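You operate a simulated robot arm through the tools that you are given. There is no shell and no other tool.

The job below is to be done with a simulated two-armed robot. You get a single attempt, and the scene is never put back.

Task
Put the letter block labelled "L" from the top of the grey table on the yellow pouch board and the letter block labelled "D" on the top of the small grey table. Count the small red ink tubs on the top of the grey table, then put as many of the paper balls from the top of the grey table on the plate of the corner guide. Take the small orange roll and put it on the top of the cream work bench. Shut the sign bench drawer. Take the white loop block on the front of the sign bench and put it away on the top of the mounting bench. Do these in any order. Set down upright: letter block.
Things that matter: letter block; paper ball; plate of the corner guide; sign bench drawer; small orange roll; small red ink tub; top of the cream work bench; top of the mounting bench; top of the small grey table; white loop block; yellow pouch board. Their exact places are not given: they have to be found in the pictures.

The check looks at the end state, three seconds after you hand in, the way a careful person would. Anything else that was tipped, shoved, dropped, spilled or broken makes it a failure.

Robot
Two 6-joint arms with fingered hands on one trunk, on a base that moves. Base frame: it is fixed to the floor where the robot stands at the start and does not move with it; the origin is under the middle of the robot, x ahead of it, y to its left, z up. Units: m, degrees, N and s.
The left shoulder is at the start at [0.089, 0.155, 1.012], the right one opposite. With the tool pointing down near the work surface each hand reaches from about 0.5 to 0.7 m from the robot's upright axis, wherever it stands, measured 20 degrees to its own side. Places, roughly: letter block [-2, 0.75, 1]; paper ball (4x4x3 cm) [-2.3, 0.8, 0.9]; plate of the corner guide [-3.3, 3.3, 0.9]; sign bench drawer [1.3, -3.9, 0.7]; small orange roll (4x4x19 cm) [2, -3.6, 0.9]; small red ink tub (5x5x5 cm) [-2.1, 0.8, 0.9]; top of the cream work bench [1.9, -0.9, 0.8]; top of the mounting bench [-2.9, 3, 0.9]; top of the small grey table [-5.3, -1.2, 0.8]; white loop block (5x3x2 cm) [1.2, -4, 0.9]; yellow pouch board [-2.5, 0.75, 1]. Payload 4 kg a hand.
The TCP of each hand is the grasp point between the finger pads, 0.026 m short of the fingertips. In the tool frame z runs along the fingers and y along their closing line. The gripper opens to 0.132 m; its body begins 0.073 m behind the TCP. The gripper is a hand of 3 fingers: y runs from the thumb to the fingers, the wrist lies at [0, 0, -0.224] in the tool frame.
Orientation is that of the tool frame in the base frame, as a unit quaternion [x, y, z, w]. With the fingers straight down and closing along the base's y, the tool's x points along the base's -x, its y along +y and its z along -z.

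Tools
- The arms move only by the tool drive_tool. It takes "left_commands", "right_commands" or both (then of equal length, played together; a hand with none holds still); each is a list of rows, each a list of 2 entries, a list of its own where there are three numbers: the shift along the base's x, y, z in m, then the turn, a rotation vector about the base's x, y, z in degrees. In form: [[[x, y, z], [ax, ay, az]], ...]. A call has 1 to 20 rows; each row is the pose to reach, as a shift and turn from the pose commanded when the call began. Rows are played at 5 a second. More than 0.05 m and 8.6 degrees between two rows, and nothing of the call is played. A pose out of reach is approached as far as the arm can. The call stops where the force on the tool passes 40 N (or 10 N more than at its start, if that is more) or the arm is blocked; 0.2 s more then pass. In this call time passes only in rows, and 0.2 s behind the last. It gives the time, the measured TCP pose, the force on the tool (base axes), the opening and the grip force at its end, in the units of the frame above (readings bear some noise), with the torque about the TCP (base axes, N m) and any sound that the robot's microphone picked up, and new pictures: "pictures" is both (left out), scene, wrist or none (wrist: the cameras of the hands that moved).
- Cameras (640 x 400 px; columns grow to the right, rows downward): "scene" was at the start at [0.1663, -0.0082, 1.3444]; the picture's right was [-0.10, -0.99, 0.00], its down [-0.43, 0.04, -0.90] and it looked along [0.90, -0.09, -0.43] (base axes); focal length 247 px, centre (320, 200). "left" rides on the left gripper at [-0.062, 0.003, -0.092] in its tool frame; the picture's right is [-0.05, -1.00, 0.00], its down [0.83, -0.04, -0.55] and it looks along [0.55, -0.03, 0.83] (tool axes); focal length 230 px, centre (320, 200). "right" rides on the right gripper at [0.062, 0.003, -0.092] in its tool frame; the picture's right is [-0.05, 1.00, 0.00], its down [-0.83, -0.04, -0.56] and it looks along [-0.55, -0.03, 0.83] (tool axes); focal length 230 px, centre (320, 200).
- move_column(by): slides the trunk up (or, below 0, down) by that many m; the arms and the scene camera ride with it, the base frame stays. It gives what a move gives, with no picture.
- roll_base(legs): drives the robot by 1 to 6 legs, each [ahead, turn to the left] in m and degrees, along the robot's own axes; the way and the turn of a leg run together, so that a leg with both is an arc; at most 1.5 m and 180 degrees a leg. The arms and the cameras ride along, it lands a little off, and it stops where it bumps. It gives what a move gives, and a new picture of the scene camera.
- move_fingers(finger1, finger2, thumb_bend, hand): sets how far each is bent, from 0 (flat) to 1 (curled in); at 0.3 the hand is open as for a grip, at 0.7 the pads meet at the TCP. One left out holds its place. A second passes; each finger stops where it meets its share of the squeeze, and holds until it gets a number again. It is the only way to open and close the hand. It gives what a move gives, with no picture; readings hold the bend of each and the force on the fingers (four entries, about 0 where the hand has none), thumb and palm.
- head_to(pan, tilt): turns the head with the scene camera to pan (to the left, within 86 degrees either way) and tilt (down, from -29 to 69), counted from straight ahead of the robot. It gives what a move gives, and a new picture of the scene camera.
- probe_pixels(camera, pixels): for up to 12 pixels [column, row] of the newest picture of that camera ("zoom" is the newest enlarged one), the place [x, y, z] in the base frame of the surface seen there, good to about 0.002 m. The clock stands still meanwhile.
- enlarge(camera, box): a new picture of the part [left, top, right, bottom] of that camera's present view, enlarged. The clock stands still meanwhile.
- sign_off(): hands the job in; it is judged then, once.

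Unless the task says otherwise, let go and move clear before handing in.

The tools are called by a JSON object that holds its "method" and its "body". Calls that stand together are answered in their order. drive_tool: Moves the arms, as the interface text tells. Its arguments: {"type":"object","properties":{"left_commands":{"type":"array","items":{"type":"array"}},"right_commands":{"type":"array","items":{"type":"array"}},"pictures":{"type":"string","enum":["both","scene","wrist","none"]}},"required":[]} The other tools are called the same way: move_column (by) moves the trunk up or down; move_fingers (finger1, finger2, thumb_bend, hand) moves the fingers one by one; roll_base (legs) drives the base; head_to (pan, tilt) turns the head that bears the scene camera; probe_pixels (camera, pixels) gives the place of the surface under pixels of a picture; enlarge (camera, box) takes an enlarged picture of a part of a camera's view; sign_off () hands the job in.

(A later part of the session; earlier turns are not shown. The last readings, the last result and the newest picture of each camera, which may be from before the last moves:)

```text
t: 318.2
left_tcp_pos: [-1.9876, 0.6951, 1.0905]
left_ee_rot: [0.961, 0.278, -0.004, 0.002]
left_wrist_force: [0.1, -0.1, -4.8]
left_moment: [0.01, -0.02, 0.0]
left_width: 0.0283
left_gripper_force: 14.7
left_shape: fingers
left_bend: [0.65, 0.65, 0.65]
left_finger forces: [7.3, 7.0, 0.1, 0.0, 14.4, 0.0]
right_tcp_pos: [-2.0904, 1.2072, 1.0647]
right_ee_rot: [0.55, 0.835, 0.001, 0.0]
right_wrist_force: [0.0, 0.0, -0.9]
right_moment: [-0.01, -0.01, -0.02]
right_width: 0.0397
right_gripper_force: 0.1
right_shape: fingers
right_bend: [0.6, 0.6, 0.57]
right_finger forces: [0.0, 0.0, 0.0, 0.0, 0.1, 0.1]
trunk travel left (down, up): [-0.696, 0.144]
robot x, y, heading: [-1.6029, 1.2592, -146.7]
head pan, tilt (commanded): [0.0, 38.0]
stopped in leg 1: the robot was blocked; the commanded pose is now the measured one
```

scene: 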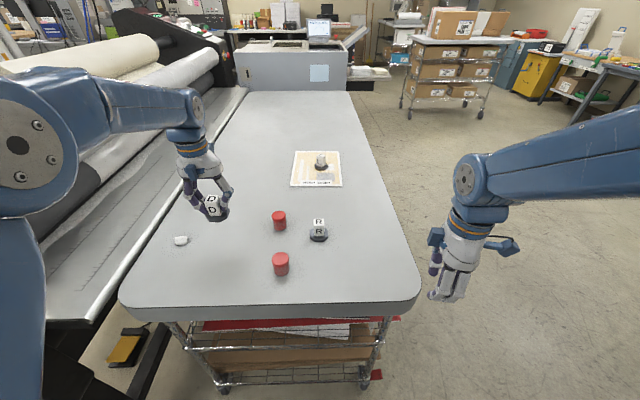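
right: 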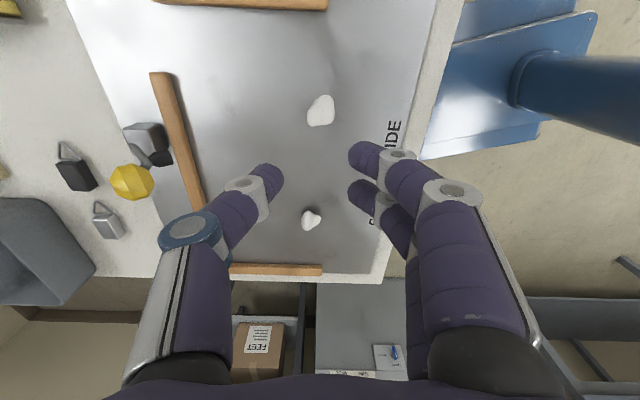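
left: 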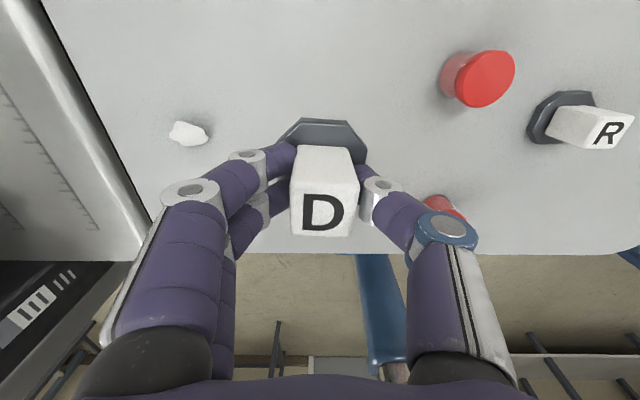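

{"method": "roll_base", "body": {"legs": [[-0.24, 0]]}}

{"method": "roll_base", "body": {"legs": [[-0.25, 0]]}}

```text
t: 319.9
left_tcp_pos: [-1.779, 0.8341, 1.1002]
left_ee_rot: [0.961, 0.277, -0.011, 0.004]
left_wrist_force: [0.4, 0.7, -3.6]
left_moment: [0.01, 0.01, 0.02]
left_width: 0.028
left_gripper_force: 13.9
left_shape: fingers
left_bend: [0.65, 0.65, 0.65]
left_finger forces: [7.3, 7.1, 0.0, 0.1, 14.5, 0.0]
right_tcp_pos: [-1.8788, 1.3484, 1.0572]
right_ee_rot: [0.551, 0.835, 0.013, 0.005]
right_wrist_force: [0.8, -0.4, -1.0]
right_moment: [-0.01, 0.04, -0.01]
right_width: 0.0398
right_gripper_force: 0.0
right_shape: fingers
right_bend: [0.6, 0.6, 0.57]
right_finger forces: [0.0, 0.0, 0.1, 0.0, 0.0, 0.0]
trunk travel left (down, up): [-0.696, 0.144]
robot x, y, heading: [-1.4036, 1.3936, -146.9]
head pan, tilt (commanded): [0.0, 38.0]
```

scene: 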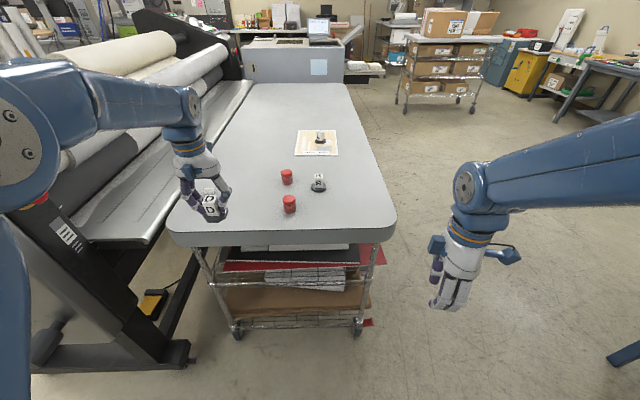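

```text
t: 321.8
left_tcp_pos: [-1.5535, 0.9822, 1.1104]
left_ee_rot: [0.96, 0.278, -0.018, 0.006]
left_wrist_force: [0.6, 0.5, -4.7]
left_moment: [-0.03, -0.01, 0.02]
left_width: 0.0284
left_gripper_force: 14.2
left_shape: fingers
left_bend: [0.65, 0.65, 0.65]
left_finger forces: [7.2, 7.1, 0.0, 0.1, 14.2, 0.0]
right_tcp_pos: [-1.6473, 1.4985, 1.0414]
right_ee_rot: [0.549, 0.835, 0.039, 0.017]
right_wrist_force: [-0.1, 0.0, -0.3]
right_moment: [-0.02, 0.02, -0.04]
right_width: 0.0399
right_gripper_force: 0.1
right_shape: fingers
right_bend: [0.6, 0.6, 0.57]
right_finger forces: [0.0, 0.0, 0.0, 0.1, 0.0, 0.1]
trunk travel left (down, up): [-0.696, 0.144]
robot x, y, heading: [-1.1948, 1.5304, -146.8]
head pan, tilt (commanded): [0.0, 38.0]
```

scene: 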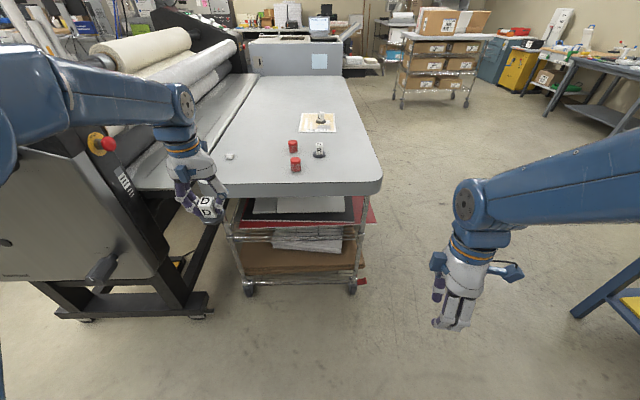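

Clear of the table. Turn right to head west through the corridor.

{"method": "head_to", "body": {"pan": 0, "tilt": 24}}

{"method": "roll_base", "body": {"legs": [[0, -21], [0, -21], [0.65, 0], [0.65, 0], [0.6, 0]]}}

```text
t: 322.5
left_tcp_pos: [-1.5353, 0.9942, 1.1221]
left_ee_rot: [0.96, 0.278, -0.029, 0.009]
left_wrist_force: [0.3, -1.0, -3.8]
left_moment: [0.03, 0.02, 0.03]
left_width: 0.0283
left_gripper_force: 14.2
left_shape: fingers
left_bend: [0.65, 0.65, 0.65]
left_finger forces: [7.1, 7.0, 0.0, 0.0, 14.1, 0.0]
right_tcp_pos: [-1.6229, 1.5164, 1.0285]
right_ee_rot: [0.548, 0.833, 0.064, 0.027]
right_wrist_force: [0.1, -0.3, -0.3]
right_moment: [0.01, -0.01, -0.02]
right_width: 0.0402
right_gripper_force: 0.0
right_shape: fingers
right_bend: [0.6, 0.6, 0.57]
right_finger forces: [0.0, 0.0, 0.0, 0.1, 0.1, 0.0]
trunk travel left (down, up): [-0.696, 0.144]
robot x, y, heading: [-1.1928, 1.5301, -146.6]
head pan, tilt (commanded): [0.0, 24.0]
```

scene: 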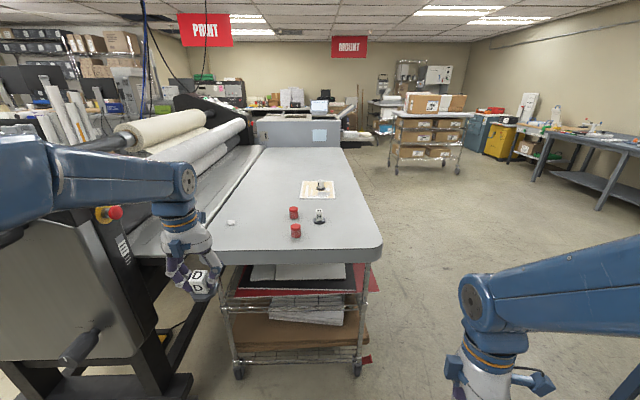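

```text
t: 326.1
left_tcp_pos: [-1.8213, 1.3555, 1.1405]
left_ee_rot: [0.996, -0.081, -0.047, -0.004]
left_wrist_force: [0.6, 0.0, -4.1]
left_moment: [-0.03, -0.09, 0.01]
left_width: 0.0278
left_gripper_force: 14.3
left_shape: fingers
left_bend: [0.65, 0.65, 0.65]
left_finger forces: [7.3, 6.9, 0.1, 0.0, 14.1, 0.1]
right_tcp_pos: [-1.5578, 1.814, 1.0214]
right_ee_rot: [0.811, 0.579, 0.057, 0.059]
right_wrist_force: [0.5, -0.7, -0.6]
right_moment: [0.01, 0.01, -0.02]
right_width: 0.0398
right_gripper_force: 0.0
right_shape: fingers
right_bend: [0.6, 0.6, 0.57]
right_finger forces: [0.1, 0.0, 0.0, 0.0, 0.0, 0.0]
trunk travel left (down, up): [-0.696, 0.144]
robot x, y, heading: [-1.2471, 1.5324, 169.7]
head pan, tilt (commanded): [0.0, 24.0]
stopped in leg 3: the robot was blocked; the commanded pose is now the measured one
```

scene: 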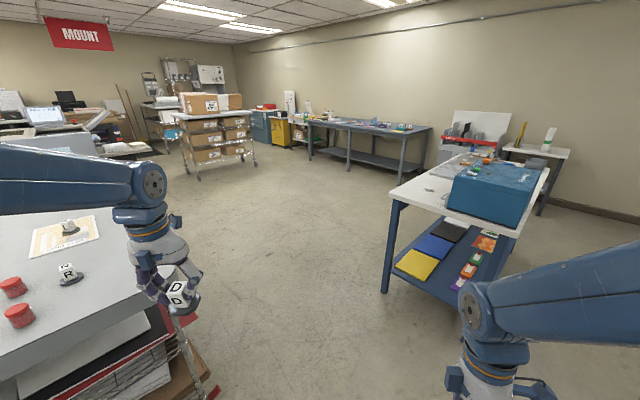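

The right hand has drifted inward and both hands tilt; I'll re-pose both (level, ~0.57 m out) before driving on.

{"method": "drive_tool", "body": {"left_commands": [[[-0.01, 0.002, -0.006], [-0.2, -1.1, 0]], [[-0.02, 0.004, -0.012], [-0.4, -2.1, 0]], [[-0.03, 0.005, -0.018], [-0.5, -3.2, 0]], [[-0.04, 0.007, -0.024], [-0.7, -4.2, 0]], [[-0.049, 0.009, -0.03], [-0.9, -5.3, 0]]], "right_commands": [[[-0.039, 0.007, 0.01], [0.3, 1.8, 0]], [[-0.079, 0.014, 0.02], [0.7, 3.7, 0]], [[-0.118, 0.021, 0.03], [1.0, 5.5, 0]], [[-0.158, 0.028, 0.04], [1.4, 7.4, 0]], [[-0.197, 0.036, 0.05], [1.7, 9.2, 0]]], "pictures": "none"}}

{"method": "roll_base", "body": {"legs": [[0.5, 0]]}}

```text
t: 327.3
left_tcp_pos: [-1.872, 1.365, 1.1084]
left_ee_rot: [0.997, -0.081, 0.001, 0.001]
left_wrist_force: [-0.5, 0.7, -4.1]
left_moment: [0.02, -0.06, 0.01]
left_width: 0.028
left_gripper_force: 14.1
left_shape: fingers
left_bend: [0.65, 0.65, 0.65]
left_finger forces: [7.2, 6.9, 0.1, 0.0, 14.0, 0.1]
right_tcp_pos: [-1.755, 1.8488, 1.0837]
right_ee_rot: [0.814, 0.58, -0.015, -0.017]
right_wrist_force: [-0.8, 0.7, -0.5]
right_moment: [0.0, -0.03, 0.01]
right_width: 0.0395
right_gripper_force: 0.1
right_shape: fingers
right_bend: [0.6, 0.6, 0.57]
right_finger forces: [0.0, 0.0, 0.1, 0.0, 0.0, 0.0]
trunk travel left (down, up): [-0.696, 0.144]
robot x, y, heading: [-1.2477, 1.5332, 169.8]
head pan, tilt (commanded): [0.0, 24.0]
```

```text
t: 330.2
left_tcp_pos: [-2.3631, 1.4503, 1.1106]
left_ee_rot: [0.997, -0.079, 0.0, 0.0]
left_wrist_force: [-0.6, -0.1, -3.9]
left_moment: [-0.03, 0.0, 0.03]
left_width: 0.0281
left_gripper_force: 14.4
left_shape: fingers
left_bend: [0.65, 0.65, 0.65]
left_finger forces: [7.3, 7.0, 0.0, 0.1, 14.1, 0.0]
right_tcp_pos: [-2.2456, 1.936, 1.0861]
right_ee_rot: [0.813, 0.582, -0.015, -0.017]
right_wrist_force: [0.6, -0.1, 0.5]
right_moment: [0.0, 0.02, -0.02]
right_width: 0.0394
right_gripper_force: 0.0
right_shape: fingers
right_bend: [0.6, 0.6, 0.57]
right_finger forces: [0.0, 0.0, 0.0, 0.0, 0.0, 0.0]
trunk travel left (down, up): [-0.696, 0.144]
robot x, y, heading: [-1.7436, 1.6204, 169.8]
head pan, tilt (commanded): [0.0, 24.0]
```

scene: 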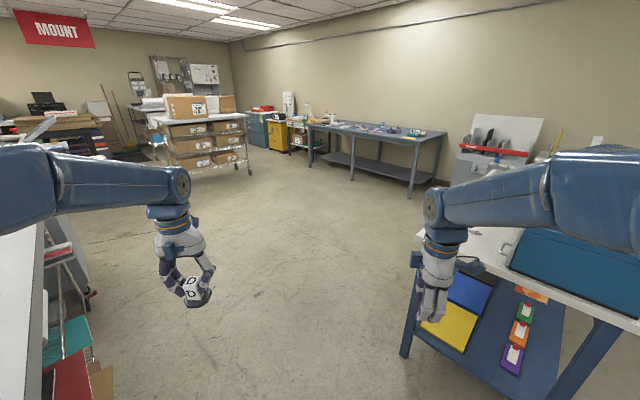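

Steady now. I'll steer slightly left and continue west past the bench.

{"method": "roll_base", "body": {"legs": [[0, 5], [0.5, 0], [0.5, 0], [0.5, 0]]}}

```text
t: 338.7
left_tcp_pos: [-3.8037, 1.5219, 1.1189]
left_ee_rot: [0.999, -0.033, -0.01, 0.0]
left_wrist_force: [0.4, 0.5, -3.7]
left_moment: [-0.02, -0.02, 0.0]
left_width: 0.0281
left_gripper_force: 13.8
left_shape: fingers
left_bend: [0.66, 0.65, 0.65]
left_finger forces: [7.4, 6.9, 0.0, 0.0, 14.1, 0.0]
right_tcp_pos: [-3.7304, 2.0136, 1.0949]
right_ee_rot: [0.785, 0.618, -0.023, -0.022]
right_wrist_force: [-0.1, 0.5, 0.4]
right_moment: [0.0, -0.02, -0.01]
right_width: 0.0397
right_gripper_force: 0.0
right_shape: fingers
right_bend: [0.6, 0.6, 0.57]
right_finger forces: [0.1, 0.0, 0.0, 0.0, 0.0, 0.1]
trunk travel left (down, up): [-0.696, 0.144]
robot x, y, heading: [-3.215, 1.7505, 175.2]
head pan, tilt (commanded): [0.0, 24.0]
```

scene: 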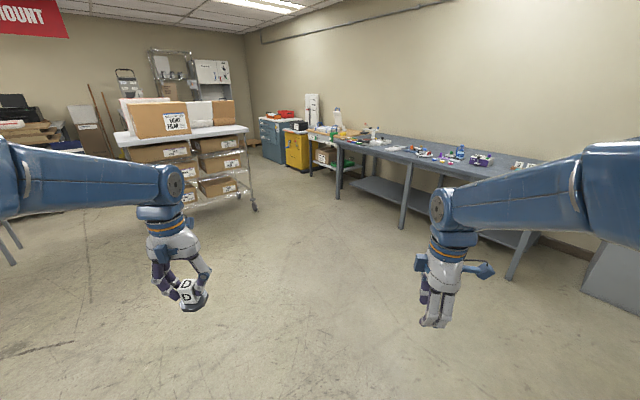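

Now turn left ~60° toward the small grey table's direction.

{"method": "roll_base", "body": {"legs": [[0, 20], [0, 20], [0, 20]]}}

```text
t: 342.5
left_tcp_pos: [-3.3069, 1.1492, 1.1295]
left_ee_rot: [0.885, 0.465, -0.016, 0.008]
left_wrist_force: [-0.7, -0.3, -3.8]
left_moment: [0.02, -0.04, -0.02]
left_width: 0.0283
left_gripper_force: 14.4
left_shape: fingers
left_bend: [0.66, 0.65, 0.65]
left_finger forces: [7.2, 6.6, 0.0, 0.0, 13.6, 0.0]
right_tcp_pos: [-3.6937, 1.4622, 1.1035]
right_ee_rot: [0.375, 0.926, -0.039, -0.011]
right_wrist_force: [0.5, 0.3, 0.6]
right_moment: [0.0, -0.01, 0.0]
right_width: 0.0397
right_gripper_force: 0.0
right_shape: fingers
right_bend: [0.6, 0.6, 0.57]
right_finger forces: [0.1, 0.0, 0.1, 0.0, 0.0, 0.1]
trunk travel left (down, up): [-0.696, 0.144]
robot x, y, heading: [-3.2267, 1.7565, -125.5]
head pan, tilt (commanded): [0.0, 24.0]
```

scene: 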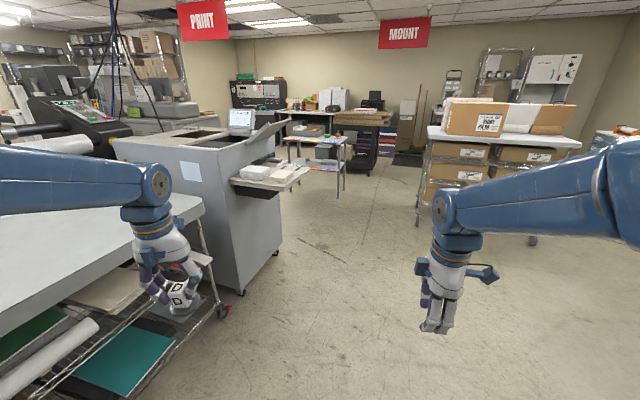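

The small grey table appears straight ahead at pixel (318,145). Enlarge and probe.

{"method": "enlarge", "body": {"camera": "scene", "box": [220, 90, 400, 220]}}

{"method": "probe_pixels", "body": {"camera": "scene", "pixels": [[318, 137], [300, 138], [335, 140], [290, 140], [345, 137], [318, 168], [340, 185], [320, 140], [285, 195], [270, 255], [300, 172]]}}

```text
3.08 times, centred on (310, 155) of scene
```

zoom: 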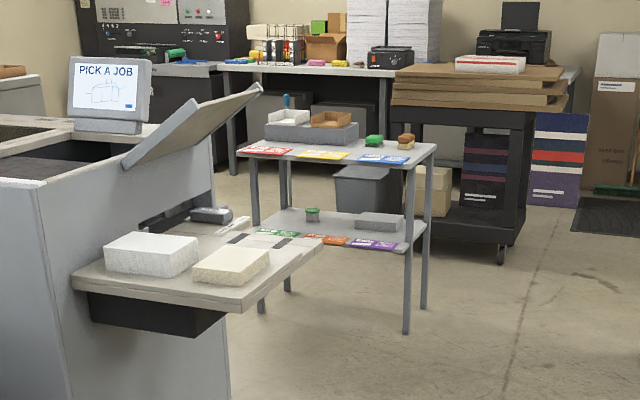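

```text
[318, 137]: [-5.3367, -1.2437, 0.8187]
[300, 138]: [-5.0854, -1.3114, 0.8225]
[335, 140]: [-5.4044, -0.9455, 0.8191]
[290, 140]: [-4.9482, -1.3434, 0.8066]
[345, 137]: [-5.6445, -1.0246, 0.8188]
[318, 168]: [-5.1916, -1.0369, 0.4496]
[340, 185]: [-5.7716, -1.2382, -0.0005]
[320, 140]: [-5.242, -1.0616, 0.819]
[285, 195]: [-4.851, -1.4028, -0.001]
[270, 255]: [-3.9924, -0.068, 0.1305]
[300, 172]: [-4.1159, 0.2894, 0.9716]
```

The small grey table top is at z=0.819 around (-5.3,-1.1), carrying a tray, cards and two small items. A machine's output tray juts out at (-4.12,0.29), so I'll probe the box cart on the right to route between them.

{"method": "probe_pixels", "body": {"camera": "scene", "pixels": [[417, 222], [535, 242], [430, 135], [430, 180], [560, 140], [250, 180], [280, 178], [305, 170], [245, 292], [330, 155], [283, 141], [339, 144]]}}

```text
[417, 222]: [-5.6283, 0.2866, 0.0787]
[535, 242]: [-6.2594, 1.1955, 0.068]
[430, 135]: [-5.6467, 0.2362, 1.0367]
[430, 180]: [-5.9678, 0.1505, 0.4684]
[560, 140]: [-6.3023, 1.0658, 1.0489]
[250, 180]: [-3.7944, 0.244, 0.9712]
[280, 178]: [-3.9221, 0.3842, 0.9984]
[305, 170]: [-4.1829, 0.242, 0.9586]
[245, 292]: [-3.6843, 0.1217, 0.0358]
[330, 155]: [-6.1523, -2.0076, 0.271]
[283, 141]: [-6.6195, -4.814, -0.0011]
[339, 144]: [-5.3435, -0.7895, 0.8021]
```

The gap between the machine's tray and the cart is ~1.45 m. I'll drive to the midpoint (-4.95,0.5), then toward the small table.

{"method": "roll_base", "body": {"legs": [[0, -18.4], [0.7, 0], [0.7, 0], [0.73, 0]]}}

```text
t: 354.4
left_tcp_pos: [-5.1647, -0.0759, 1.1389]
left_ee_rot: [0.943, 0.331, -0.027, 0.008]
left_wrist_force: [-0.3, 0.6, -4.0]
left_moment: [0.01, -0.06, 0.04]
left_width: 0.0281
left_gripper_force: 13.9
left_shape: fingers
left_bend: [0.66, 0.65, 0.65]
left_finger forces: [7.0, 7.3, 0.0, 0.1, 14.0, 0.0]
right_tcp_pos: [-5.4472, 0.3346, 1.1131]
right_ee_rot: [0.506, 0.861, -0.046, -0.019]
right_wrist_force: [-0.5, 0.3, 0.4]
right_moment: [0.01, 0.02, -0.02]
right_width: 0.0399
right_gripper_force: 0.1
right_shape: fingers
right_bend: [0.6, 0.6, 0.57]
right_finger forces: [0.0, 0.0, 0.0, 0.0, 0.0, 0.0]
trunk travel left (down, up): [-0.696, 0.144]
robot x, y, heading: [-4.9276, 0.4666, -142.0]
head pan, tilt (commanded): [0.0, 24.0]
```

scene: 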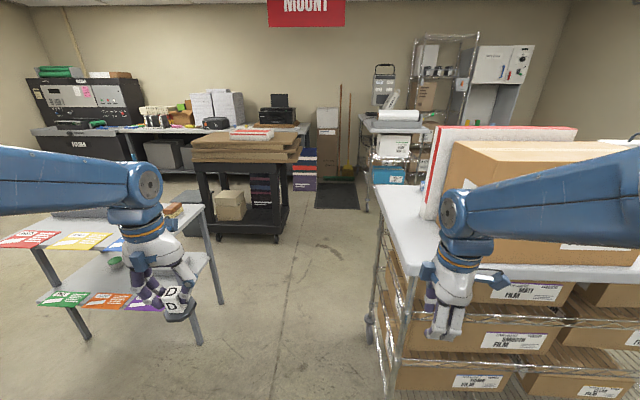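

The right hand is near the cart, but turning left moves it away. Turn left ~55°, drive ~1.0 m, then turn right to face the small table.

{"method": "roll_base", "body": {"legs": [[0, 18], [0, 18], [0, 19], [0.5, 0], [0.48, 0]]}}

```text
t: 363.0
left_tcp_pos: [-4.588, -0.9884, 1.1473]
left_ee_rot: [0.69, 0.723, -0.025, 0.026]
left_wrist_force: [0.3, 0.7, -4.1]
left_moment: [0.03, 0.0, -0.02]
left_width: 0.0278
left_gripper_force: 14.1
left_shape: fingers
left_bend: [0.66, 0.65, 0.65]
left_finger forces: [7.1, 6.9, 0.0, 0.0, 13.7, 0.1]
right_tcp_pos: [-5.0864, -0.9776, 1.107]
right_ee_rot: [0.061, 0.997, -0.04, 0.002]
right_wrist_force: [-0.9, 0.1, -0.2]
right_moment: [0.01, 0.0, 0.02]
right_width: 0.0398
right_gripper_force: 0.0
right_shape: fingers
right_bend: [0.6, 0.6, 0.57]
right_finger forces: [0.0, 0.0, 0.0, 0.0, 0.0, 0.0]
trunk travel left (down, up): [-0.696, 0.144]
robot x, y, heading: [-4.8921, -0.4961, -88.2]
head pan, tilt (commanded): [0.0, 24.0]
```

scene: 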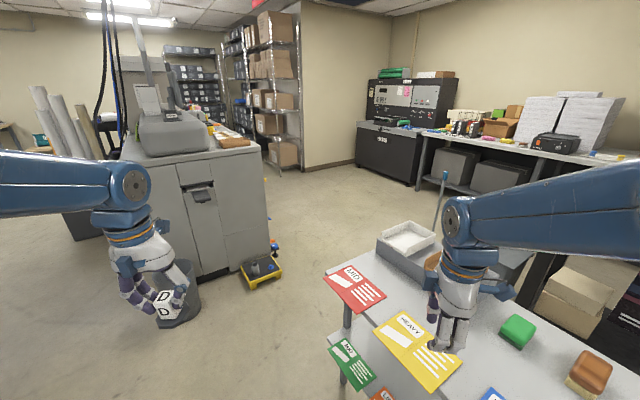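

Cards overhang the small table's front edge and a brush stands in the tray. I'll probe heights before turning.

{"method": "probe_pixels", "body": {"camera": "scene", "pixels": [[441, 180], [437, 205], [405, 235], [385, 245], [355, 290], [415, 350], [480, 310], [515, 330], [590, 370], [440, 300], [330, 275], [520, 270]]}}

{"method": "enlarge", "body": {"camera": "scene", "box": [310, 160, 630, 400]}}

```text
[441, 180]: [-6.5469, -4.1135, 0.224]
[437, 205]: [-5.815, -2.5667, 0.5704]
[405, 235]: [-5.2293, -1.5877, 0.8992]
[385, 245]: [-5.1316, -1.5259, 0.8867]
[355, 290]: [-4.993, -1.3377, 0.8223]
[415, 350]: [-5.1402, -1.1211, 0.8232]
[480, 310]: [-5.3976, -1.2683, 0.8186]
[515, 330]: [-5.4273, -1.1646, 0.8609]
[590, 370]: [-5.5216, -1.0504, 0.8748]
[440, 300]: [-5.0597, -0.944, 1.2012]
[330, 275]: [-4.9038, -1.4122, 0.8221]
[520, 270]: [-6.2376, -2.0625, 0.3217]
```

```text
1.67 times, centred on (470, 280) of scene
```

zoom: 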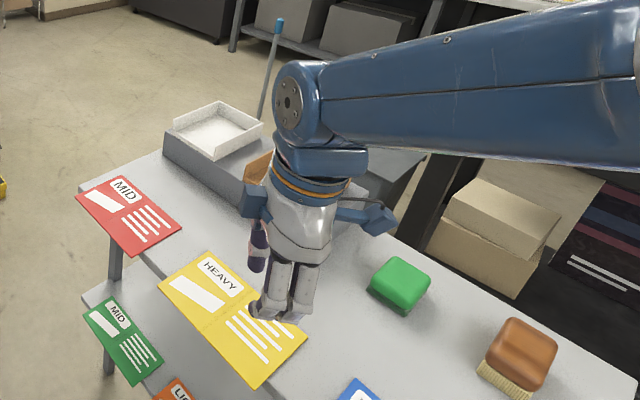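

The tray is at the back-left; free top area lies around (-5.35,-1.23). I'll turn right to face the table; hands stay above everything.

{"method": "roll_base", "body": {"legs": [[0, -19], [0, -19], [0, -18]]}}

{"method": "head_to", "body": {"pan": 0, "tilt": 40}}

```text
t: 366.7
left_tcp_pos: [-5.1199, -1.0129, 1.141]
left_ee_rot: [0.95, 0.312, -0.024, 0.007]
left_wrist_force: [0.1, -0.6, -3.9]
left_moment: [-0.02, -0.02, -0.01]
left_width: 0.028
left_gripper_force: 13.7
left_shape: fingers
left_bend: [0.66, 0.65, 0.65]
left_finger forces: [6.3, 7.7, 0.0, 0.0, 13.6, 0.0]
right_tcp_pos: [-5.392, -0.5949, 1.0978]
right_ee_rot: [0.523, 0.852, -0.02, -0.009]
right_wrist_force: [0.5, 0.2, 0.2]
right_moment: [0.02, 0.0, -0.01]
right_width: 0.0394
right_gripper_force: 0.1
right_shape: fingers
right_bend: [0.6, 0.6, 0.57]
right_finger forces: [0.0, 0.1, 0.0, 0.1, 0.0, 0.0]
trunk travel left (down, up): [-0.696, 0.144]
robot x, y, heading: [-4.8897, -0.5016, -144.4]
head pan, tilt (commanded): [0.0, 24.0]
```

scene: 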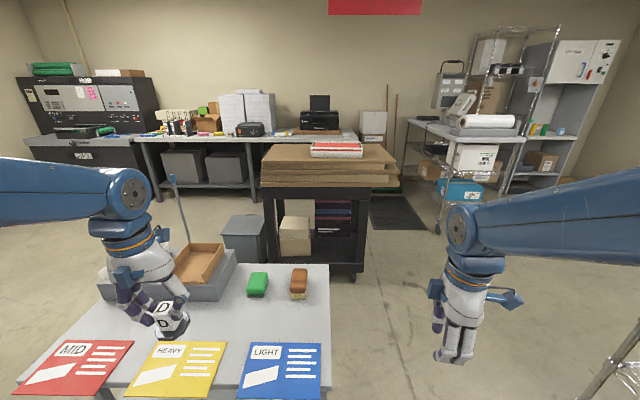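

```text
t: 367.5
left_tcp_pos: [-5.1011, -0.9965, 1.119]
left_ee_rot: [0.95, 0.312, 0.006, -0.002]
left_wrist_force: [0.8, 0.3, -3.8]
left_moment: [-0.04, -0.04, 0.01]
left_width: 0.0277
left_gripper_force: 14.0
left_shape: fingers
left_bend: [0.66, 0.65, 0.65]
left_finger forces: [7.0, 7.1, 0.1, 0.1, 13.8, 0.1]
right_tcp_pos: [-5.371, -0.5795, 1.0796]
right_ee_rot: [0.525, 0.851, 0.008, 0.003]
right_wrist_force: [-0.6, 0.5, -0.5]
right_moment: [-0.02, 0.02, 0.01]
right_width: 0.0397
right_gripper_force: 0.0
right_shape: fingers
right_bend: [0.6, 0.6, 0.57]
right_finger forces: [0.1, 0.0, 0.0, 0.0, 0.1, 0.0]
trunk travel left (down, up): [-0.696, 0.144]
robot x, y, heading: [-4.8882, -0.5014, -144.3]
head pan, tilt (commanded): [0.0, 40.0]
```

scene: 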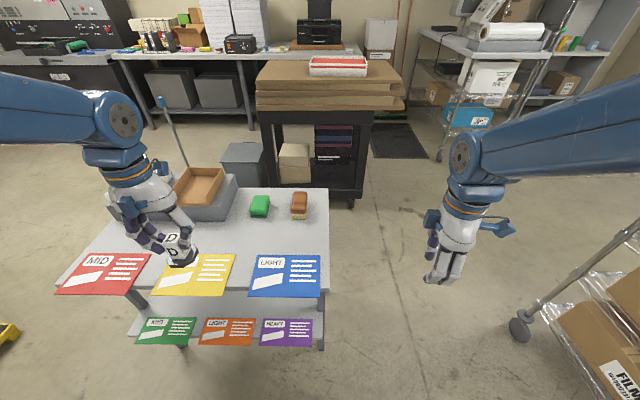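

A clear strip of table lies between the cards (front) and the green/brown items (back). I'll probe it.

{"method": "probe_pixels", "body": {"camera": "scene", "pixels": [[270, 238], [300, 238], [240, 238], [260, 206], [299, 206], [285, 262], [205, 262], [325, 238], [320, 195], [240, 190], [240, 253], [205, 292]]}}

{"method": "enlarge", "body": {"camera": "scene", "box": [80, 160, 340, 310]}}

```text
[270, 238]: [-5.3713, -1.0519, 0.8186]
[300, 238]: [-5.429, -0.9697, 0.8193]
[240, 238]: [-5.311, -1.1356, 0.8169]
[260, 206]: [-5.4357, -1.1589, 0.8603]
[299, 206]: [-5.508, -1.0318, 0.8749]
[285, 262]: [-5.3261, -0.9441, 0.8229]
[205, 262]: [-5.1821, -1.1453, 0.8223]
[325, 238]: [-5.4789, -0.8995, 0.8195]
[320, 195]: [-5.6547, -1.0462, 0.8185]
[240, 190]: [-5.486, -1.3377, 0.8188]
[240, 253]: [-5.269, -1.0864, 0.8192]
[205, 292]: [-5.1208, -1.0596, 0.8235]
```

```text
2.46 times, centred on (210, 235) of scene
```

zoom: 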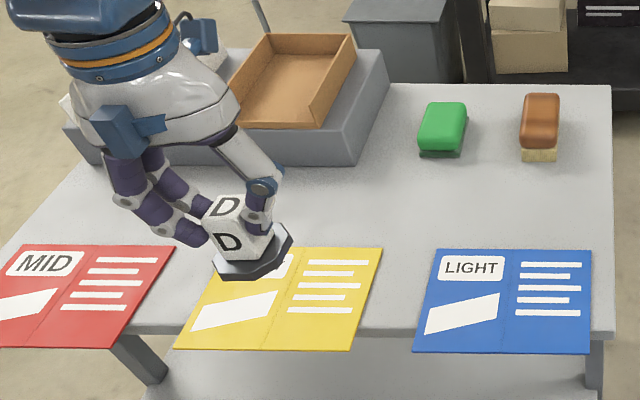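

Landing spot T≈(-5.345,-1.075) is clear of cards and sponges. I'll roll 0.09 m forward, then re-measure.

{"method": "roll_base", "body": {"legs": [[0.09, 0]]}}

```text
t: 368.6
left_tcp_pos: [-5.1659, -1.0444, 1.1336]
left_ee_rot: [0.95, 0.312, -0.01, 0.003]
left_wrist_force: [-0.9, -1.0, -2.7]
left_moment: [0.0, -0.07, -0.01]
left_width: 0.0277
left_gripper_force: 13.7
left_shape: fingers
left_bend: [0.66, 0.65, 0.65]
left_finger forces: [7.1, 7.1, 0.0, 0.1, 13.9, 0.0]
right_tcp_pos: [-5.4358, -0.6275, 1.091]
right_ee_rot: [0.526, 0.851, -0.006, -0.004]
right_wrist_force: [0.4, 0.5, 1.2]
right_moment: [0.01, 0.01, 0.02]
right_width: 0.0395
right_gripper_force: 0.0
right_shape: fingers
right_bend: [0.6, 0.6, 0.57]
right_finger forces: [0.0, 0.0, 0.0, 0.0, 0.0, 0.0]
trunk travel left (down, up): [-0.696, 0.144]
robot x, y, heading: [-4.9637, -0.5549, -144.3]
head pan, tilt (commanded): [0.0, 40.0]
```

scene: 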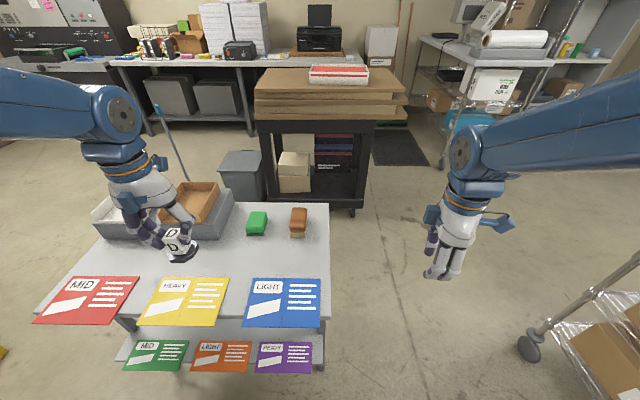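

Move the D block over T and down to ~6 cm above the table.

{"method": "drive_tool", "body": {"left_commands": [[[-0.045, -0.008, -0.015], [0.2, -0.3, 0]], [[-0.09, -0.0155, -0.03], [0.4, -0.5, 0]], [[-0.135, -0.023, -0.045], [0.6, -0.8, 0]], [[-0.179, -0.0306, -0.065], [0.7, -1.0, 0]], [[-0.179, -0.0306, -0.11], [0.7, -1.0, 0]], [[-0.179, -0.0306, -0.155], [0.7, -1.0, 0]], [[-0.179, -0.0306, -0.2], [0.7, -1.0, 0]]], "pictures": "both"}}

```text
t: 370.2
left_tcp_pos: [-5.3458, -1.0785, 0.9309]
left_ee_rot: [0.95, 0.312, 0.0, 0.0]
left_wrist_force: [0.0, -0.2, -3.1]
left_moment: [0.03, -0.02, 0.0]
left_width: 0.0271
left_gripper_force: 12.2
left_shape: fingers
left_bend: [0.65, 0.69, 0.66]
left_finger forces: [8.7, 4.8, 0.0, 0.0, 10.4, 0.0]
right_tcp_pos: [-5.4317, -0.6247, 1.0644]
right_ee_rot: [0.524, 0.851, 0.029, 0.011]
right_wrist_force: [-0.2, -0.2, -0.2]
right_moment: [0.0, -0.04, -0.02]
right_width: 0.0398
right_gripper_force: 0.1
right_shape: fingers
right_bend: [0.6, 0.6, 0.57]
right_finger forces: [0.1, 0.1, 0.1, 0.0, 0.1, 0.0]
trunk travel left (down, up): [-0.696, 0.144]
robot x, y, heading: [-4.9632, -0.5546, -144.3]
head pan, tilt (commanded): [0.0, 40.0]
```

scene: 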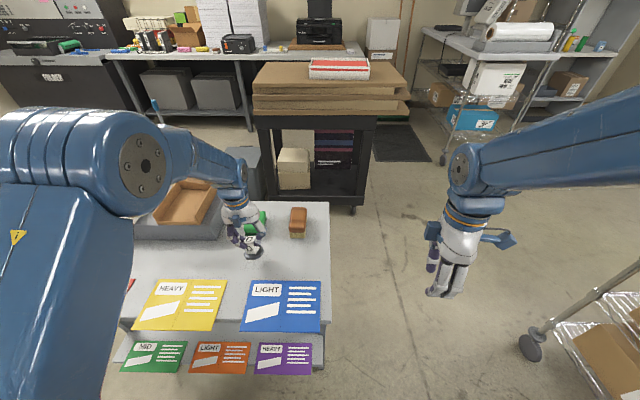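
left: 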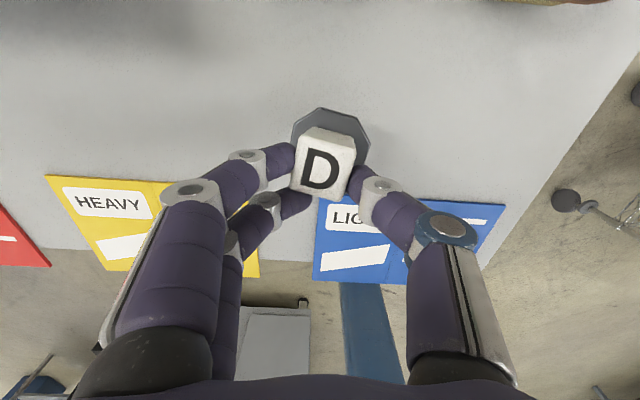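

The D block seems to have shifted in the grip (finger forces uneven, and it looks rotated in the wrist view). I'll inspect closely before doing anything.

{"method": "enlarge", "body": {"camera": "scene", "box": [200, 180, 320, 280]}}

{"method": "enlarge", "body": {"camera": "left", "box": [220, 80, 440, 230]}}

{"method": "enlarge", "body": {"camera": "right", "box": [0, 0, 640, 400]}}

```text
4.00 times, centred on (260, 230) of scene
```

zoom: 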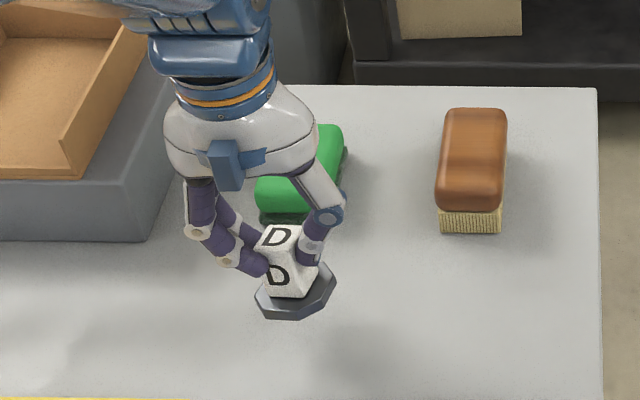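

```text
2.67 times, centred on (330, 155) of left
```

zoom: 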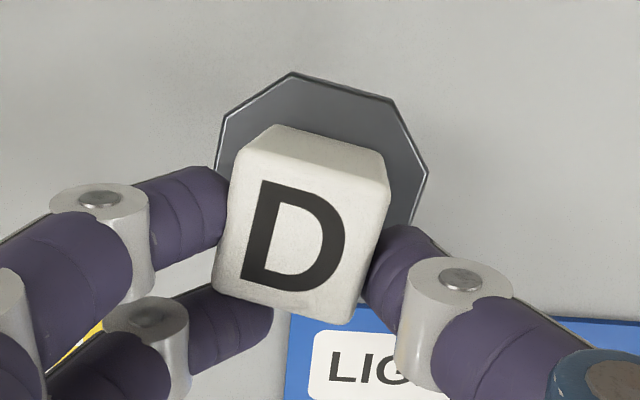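

```text
1.00 times, centred on (320, 200) of right (not enlarged: the box is as wide or as high as the picture)
```

zoom: 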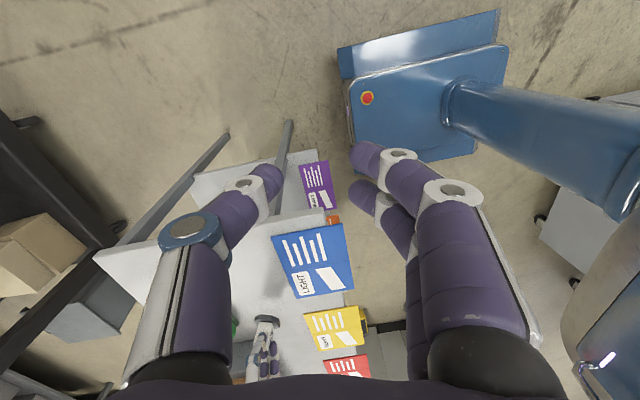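

{"method": "probe_pixels", "body": {"camera": "scene", "pixels": [[250, 239], [252, 249], [252, 258], [260, 257], [246, 254], [255, 259], [251, 236], [263, 250]]}}

{"method": "probe_pixels", "body": {"camera": "left", "pixels": [[322, 170], [309, 138], [345, 148], [318, 108], [365, 145], [350, 155], [300, 185]]}}

```text
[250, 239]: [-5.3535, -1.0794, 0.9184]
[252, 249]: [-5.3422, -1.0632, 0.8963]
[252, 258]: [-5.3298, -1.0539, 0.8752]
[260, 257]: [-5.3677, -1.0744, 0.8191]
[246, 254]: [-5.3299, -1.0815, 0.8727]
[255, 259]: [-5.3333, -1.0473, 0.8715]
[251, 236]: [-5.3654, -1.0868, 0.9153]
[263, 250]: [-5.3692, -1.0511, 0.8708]
```

```text
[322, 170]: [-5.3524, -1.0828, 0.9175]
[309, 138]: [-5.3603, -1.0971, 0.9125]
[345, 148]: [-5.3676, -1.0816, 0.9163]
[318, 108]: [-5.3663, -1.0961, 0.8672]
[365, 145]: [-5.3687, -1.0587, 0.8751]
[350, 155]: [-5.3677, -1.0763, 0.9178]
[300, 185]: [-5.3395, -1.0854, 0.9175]
```

The block has slipped ~2.3 cm down in the grip and leans ~10°, but is still held by its top; its base is ~4 cm above the table. I'll lower smoothly in small steps so the base meets the table and rights itself.

{"method": "drive_tool", "body": {"left_commands": [[[0, 0, -0.006], [0, 0, 0]], [[0, 0, -0.013], [0, 0, 0]], [[0, 0, -0.02], [0, 0, 0]], [[0, 0, -0.027], [0, 0, 0]], [[0, 0, -0.032], [0, 0, 0]], [[0, 0, -0.036], [0, 0, 0]]], "pictures": "both"}}

{"method": "enlarge", "body": {"camera": "scene", "box": [200, 190, 320, 290]}}

```text
t: 371.6
left_tcp_pos: [-5.3424, -1.0746, 0.8969]
left_ee_rot: [0.95, 0.311, -0.001, 0.0]
left_wrist_force: [0.3, -0.1, -3.6]
left_moment: [-0.01, -0.01, -0.01]
left_width: 0.0273
left_gripper_force: 11.6
left_shape: fingers
left_bend: [0.65, 0.69, 0.66]
left_finger forces: [8.9, 4.9, 0.1, 0.0, 10.4, 0.1]
right_tcp_pos: [-5.4296, -0.6216, 1.0661]
right_ee_rot: [0.524, 0.851, 0.026, 0.01]
right_wrist_force: [-0.2, 0.3, 0.0]
right_moment: [0.04, -0.01, -0.04]
right_width: 0.0401
right_gripper_force: 0.1
right_shape: fingers
right_bend: [0.6, 0.6, 0.57]
right_finger forces: [0.1, 0.0, 0.0, 0.1, 0.0, 0.0]
trunk travel left (down, up): [-0.696, 0.144]
robot x, y, heading: [-4.9644, -0.5515, -144.2]
head pan, tilt (commanded): [0.0, 40.0]
```

scene: 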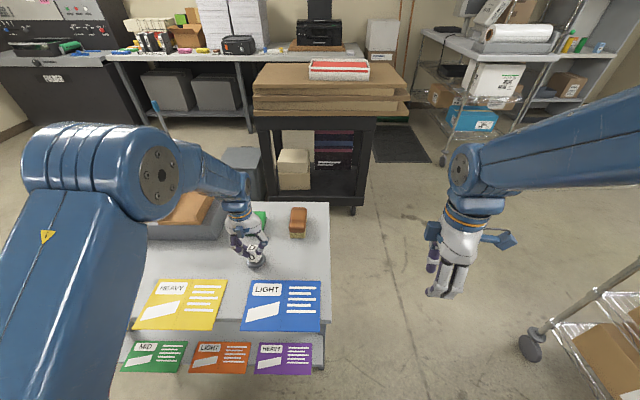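
left: 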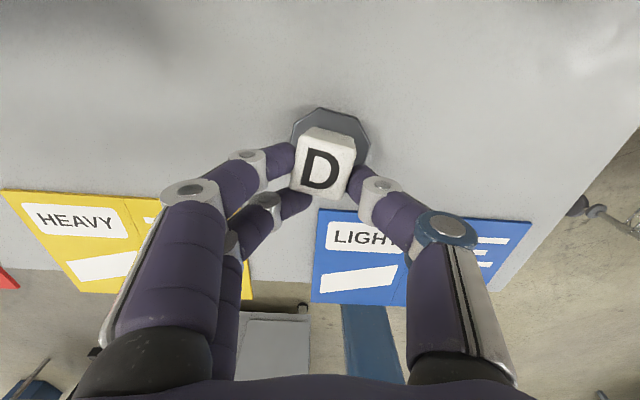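

```text
4.00 times, centred on (260, 240) of scene
```

zoom: 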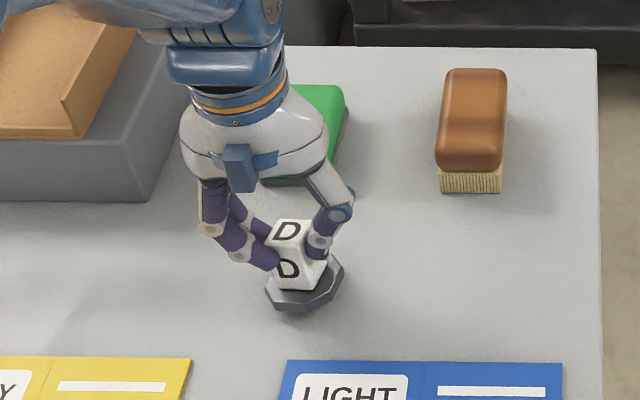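

No further slip; ~6 mm gap remains. Lower in 2 mm steps, watching force.

{"method": "drive_tool", "body": {"left_commands": [[[0, 0, -0.002], [0, 0, 0]], [[0, 0, -0.004], [0, 0, 0]], [[0, 0, -0.006], [0, 0, 0]]], "pictures": "none"}}

```text
t: 372.4
left_tcp_pos: [-5.3424, -1.0736, 0.8922]
left_ee_rot: [0.95, 0.312, 0.0, 0.0]
left_wrist_force: [1.8, 1.9, 2.2]
left_moment: [-0.02, -0.04, 0.01]
left_width: 0.0268
left_gripper_force: 13.5
left_shape: fingers
left_bend: [0.66, 0.7, 0.66]
left_finger forces: [8.9, 5.9, 0.1, 0.1, 11.6, 0.1]
right_tcp_pos: [-5.4283, -0.6208, 1.0652]
right_ee_rot: [0.525, 0.85, 0.027, 0.01]
right_wrist_force: [0.9, 0.5, 0.3]
right_moment: [0.03, 0.02, 0.03]
right_width: 0.0396
right_gripper_force: 0.0
right_shape: fingers
right_bend: [0.6, 0.6, 0.57]
right_finger forces: [0.0, 0.0, 0.0, 0.0, 0.0, 0.0]
trunk travel left (down, up): [-0.696, 0.144]
robot x, y, heading: [-4.9645, -0.5513, -144.4]
head pan, tilt (commanded): [0.0, 40.0]
```

Contact made (~6 N). A few more millimetres to press the base flat.

{"method": "drive_tool", "body": {"left_commands": [[[0, 0, -0.0015], [0, 0, 0]], [[0, 0, -0.003], [0, 0, 0]], [[0, 0, -0.0045], [0, 0, 0]]], "pictures": "wrist"}}

{"method": "enlarge", "body": {"camera": "scene", "box": [215, 210, 295, 280]}}

```text
t: 373.2
left_tcp_pos: [-5.3409, -1.0737, 0.8879]
left_ee_rot: [0.95, 0.311, -0.001, 0.0]
left_wrist_force: [0.7, 1.7, 4.6]
left_moment: [-0.08, -0.04, 0.01]
left_width: 0.0266
left_gripper_force: 14.3
left_shape: fingers
left_bend: [0.67, 0.7, 0.66]
left_finger forces: [9.8, 4.2, 0.1, 0.0, 13.8, 0.0]
right_tcp_pos: [-5.4284, -0.6211, 1.0664]
right_ee_rot: [0.524, 0.851, 0.027, 0.01]
right_wrist_force: [-0.3, -0.5, -0.3]
right_moment: [-0.02, 0.0, 0.01]
right_width: 0.0397
right_gripper_force: 0.0
right_shape: fingers
right_bend: [0.6, 0.6, 0.57]
right_finger forces: [0.1, 0.0, 0.1, 0.1, 0.0, 0.0]
trunk travel left (down, up): [-0.696, 0.144]
robot x, y, heading: [-4.9601, -0.555, -144.4]
head pan, tilt (commanded): [0.0, 40.0]
```

left: 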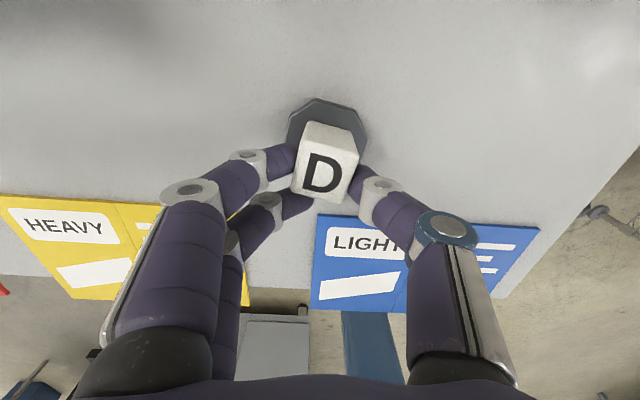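

```text
5.71 times, centred on (255, 245) of scene
```

zoom: 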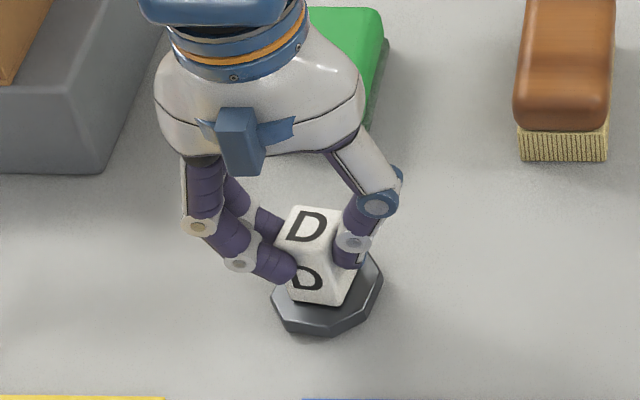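

{"method": "probe_pixels", "body": {"camera": "zoom", "pixels": [[300, 211], [340, 216], [320, 243], [287, 238], [322, 318], [368, 285], [285, 305], [345, 308], [330, 290], [300, 335]]}}

{"method": "probe_pixels", "body": {"camera": "left", "pixels": [[322, 172], [312, 140], [345, 148], [318, 104], [362, 135], [300, 112], [292, 130]]}}

```text
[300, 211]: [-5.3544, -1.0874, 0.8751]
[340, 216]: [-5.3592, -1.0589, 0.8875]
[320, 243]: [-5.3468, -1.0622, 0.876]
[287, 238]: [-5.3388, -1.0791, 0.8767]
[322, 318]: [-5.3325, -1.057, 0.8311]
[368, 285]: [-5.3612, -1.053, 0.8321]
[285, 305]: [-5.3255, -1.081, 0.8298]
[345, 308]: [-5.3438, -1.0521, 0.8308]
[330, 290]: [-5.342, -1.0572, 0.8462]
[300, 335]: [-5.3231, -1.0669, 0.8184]
```

```text
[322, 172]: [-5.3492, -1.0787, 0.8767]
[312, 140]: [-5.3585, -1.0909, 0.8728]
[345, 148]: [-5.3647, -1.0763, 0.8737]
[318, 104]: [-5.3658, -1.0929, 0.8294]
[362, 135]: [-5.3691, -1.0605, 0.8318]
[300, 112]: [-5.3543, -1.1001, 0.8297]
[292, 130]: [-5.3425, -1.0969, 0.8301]
```

The base is now nearly flat (tilt ~3°). Lower 2 mm more, then release gently.

{"method": "drive_tool", "body": {"left_commands": [[[0, 0, -0.0015], [0, 0, 0]], [[0, 0, -0.003], [0, 0, 0]]], "pictures": "none"}}

{"method": "probe_pixels", "body": {"camera": "left", "pixels": [[322, 172], [318, 104], [362, 135], [300, 112], [292, 130]]}}

```text
t: 373.8
left_tcp_pos: [-5.3419, -1.0739, 0.885]
left_ee_rot: [0.95, 0.312, -0.001, 0.0]
left_wrist_force: [1.4, 0.9, 7.0]
left_moment: [-0.14, -0.02, 0.0]
left_width: 0.0266
left_gripper_force: 13.3
left_shape: fingers
left_bend: [0.68, 0.7, 0.66]
left_finger forces: [10.4, 3.7, 0.0, 0.1, 13.0, 0.0]
right_tcp_pos: [-5.4285, -0.6214, 1.0661]
right_ee_rot: [0.525, 0.85, 0.027, 0.01]
right_wrist_force: [0.1, -0.2, -0.9]
right_moment: [-0.04, 0.02, 0.04]
right_width: 0.0396
right_gripper_force: 0.1
right_shape: fingers
right_bend: [0.6, 0.6, 0.57]
right_finger forces: [0.0, 0.0, 0.1, 0.0, 0.1, 0.0]
trunk travel left (down, up): [-0.696, 0.144]
robot x, y, heading: [-4.9597, -0.5484, -144.5]
head pan, tilt (commanded): [0.0, 40.0]
```

```text
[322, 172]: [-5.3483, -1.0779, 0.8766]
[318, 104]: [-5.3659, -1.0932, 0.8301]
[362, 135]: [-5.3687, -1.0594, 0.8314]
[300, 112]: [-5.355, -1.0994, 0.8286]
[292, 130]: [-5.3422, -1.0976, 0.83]
```

Block top is 0.877 — i.e. its base is essentially flat on the table. Release gently.

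{"method": "move_fingers", "body": {"hand": "left", "finger1": 0.6, "finger2": 0.63, "thumb_bend": 0.6}}

{"method": "enlarge", "body": {"camera": "scene", "box": [215, 210, 295, 280]}}

```text
t: 374.8
left_tcp_pos: [-5.3424, -1.0739, 0.8848]
left_ee_rot: [0.95, 0.312, -0.001, 0.0]
left_wrist_force: [-0.7, 0.4, -1.0]
left_moment: [-0.01, 0.0, -0.01]
left_width: 0.0341
left_gripper_force: 0.1
left_shape: fingers
left_bend: [0.6, 0.63, 0.6]
left_finger forces: [0.0, 0.1, 0.1, 0.0, 0.1, 0.1]
right_tcp_pos: [-5.4293, -0.6217, 1.0655]
right_ee_rot: [0.524, 0.851, 0.027, 0.01]
right_wrist_force: [-0.7, 0.5, -0.4]
right_moment: [-0.03, 0.0, 0.03]
right_width: 0.0394
right_gripper_force: 0.0
right_shape: fingers
right_bend: [0.6, 0.6, 0.57]
right_finger forces: [0.1, 0.0, 0.0, 0.1, 0.0, 0.1]
trunk travel left (down, up): [-0.696, 0.144]
robot x, y, heading: [-4.9608, -0.5538, -144.3]
head pan, tilt (commanded): [0.0, 40.0]
```

```text
5.71 times, centred on (255, 245) of scene
```

zoom: 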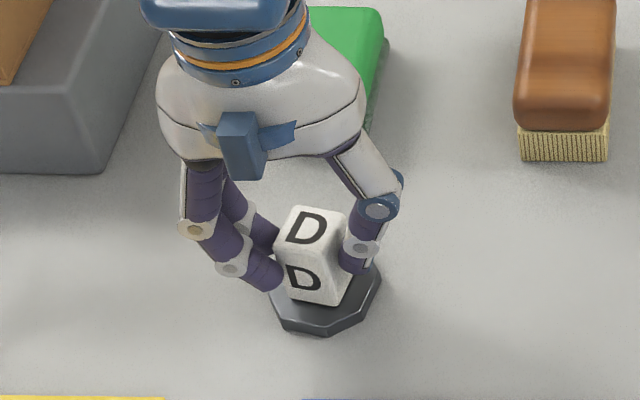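

D stands upright and free. Open a little more and lift away.

{"method": "move_fingers", "body": {"hand": "left", "finger1": 0.5, "finger2": 0.5, "thumb_bend": 0.5}}

{"method": "drive_tool", "body": {"left_commands": [[[0, 0, 0.015], [0, 0, 0]], [[0, 0, 0.04], [0, 0, 0]], [[0, 0, 0.08], [0, 0, 0]], [[0, 0, 0.12], [0, 0, 0]], [[0, 0, 0.16], [0, 0, 0]], [[0, 0, 0.2], [0, 0, 0]]], "pictures": "both"}}

```text
t: 375.8
left_tcp_pos: [-5.3421, -1.0734, 0.8849]
left_ee_rot: [0.95, 0.313, -0.001, 0.0]
left_wrist_force: [1.0, 0.5, 0.2]
left_moment: [0.0, 0.03, 0.04]
left_width: 0.0672
left_gripper_force: 0.0
left_shape: fingers
left_bend: [0.5, 0.5, 0.5]
left_finger forces: [0.0, 0.0, 0.1, 0.0, 0.0, 0.0]
right_tcp_pos: [-5.4294, -0.622, 1.0653]
right_ee_rot: [0.524, 0.851, 0.028, 0.011]
right_wrist_force: [-0.1, 0.3, -0.1]
right_moment: [-0.01, -0.03, -0.03]
right_width: 0.0397
right_gripper_force: 0.0
right_shape: fingers
right_bend: [0.6, 0.6, 0.57]
right_finger forces: [0.0, 0.1, 0.1, 0.1, 0.0, 0.0]
trunk travel left (down, up): [-0.696, 0.144]
robot x, y, heading: [-4.9642, -0.5513, -144.4]
head pan, tilt (commanded): [0.0, 40.0]
```

```text
t: 377.2
left_tcp_pos: [-5.344, -1.0723, 1.0852]
left_ee_rot: [0.95, 0.312, -0.002, 0.001]
left_wrist_force: [0.5, 0.2, -0.6]
left_moment: [-0.01, 0.02, 0.03]
left_width: 0.0672
left_gripper_force: 0.1
left_shape: fingers
left_bend: [0.5, 0.5, 0.5]
left_finger forces: [0.0, 0.0, 0.1, 0.0, 0.0, 0.1]
right_tcp_pos: [-5.4287, -0.6205, 1.0665]
right_ee_rot: [0.524, 0.851, 0.026, 0.011]
right_wrist_force: [-0.6, 0.4, 0.2]
right_moment: [-0.01, 0.02, -0.03]
right_width: 0.0396
right_gripper_force: 0.1
right_shape: fingers
right_bend: [0.6, 0.6, 0.57]
right_finger forces: [0.0, 0.0, 0.0, 0.1, 0.0, 0.0]
trunk travel left (down, up): [-0.696, 0.144]
robot x, y, heading: [-4.963, -0.5543, -144.3]
head pan, tilt (commanded): [0.0, 40.0]
```

scene: 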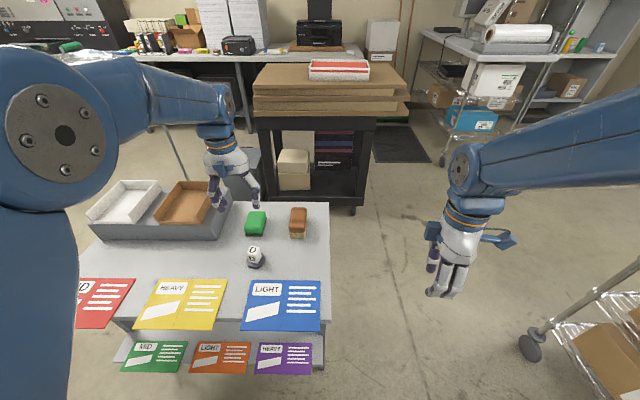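
left: 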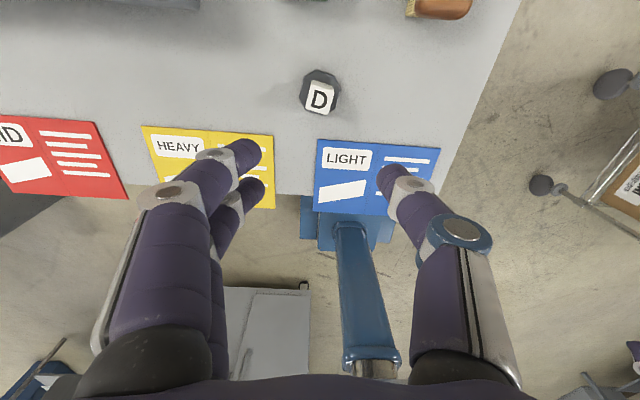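

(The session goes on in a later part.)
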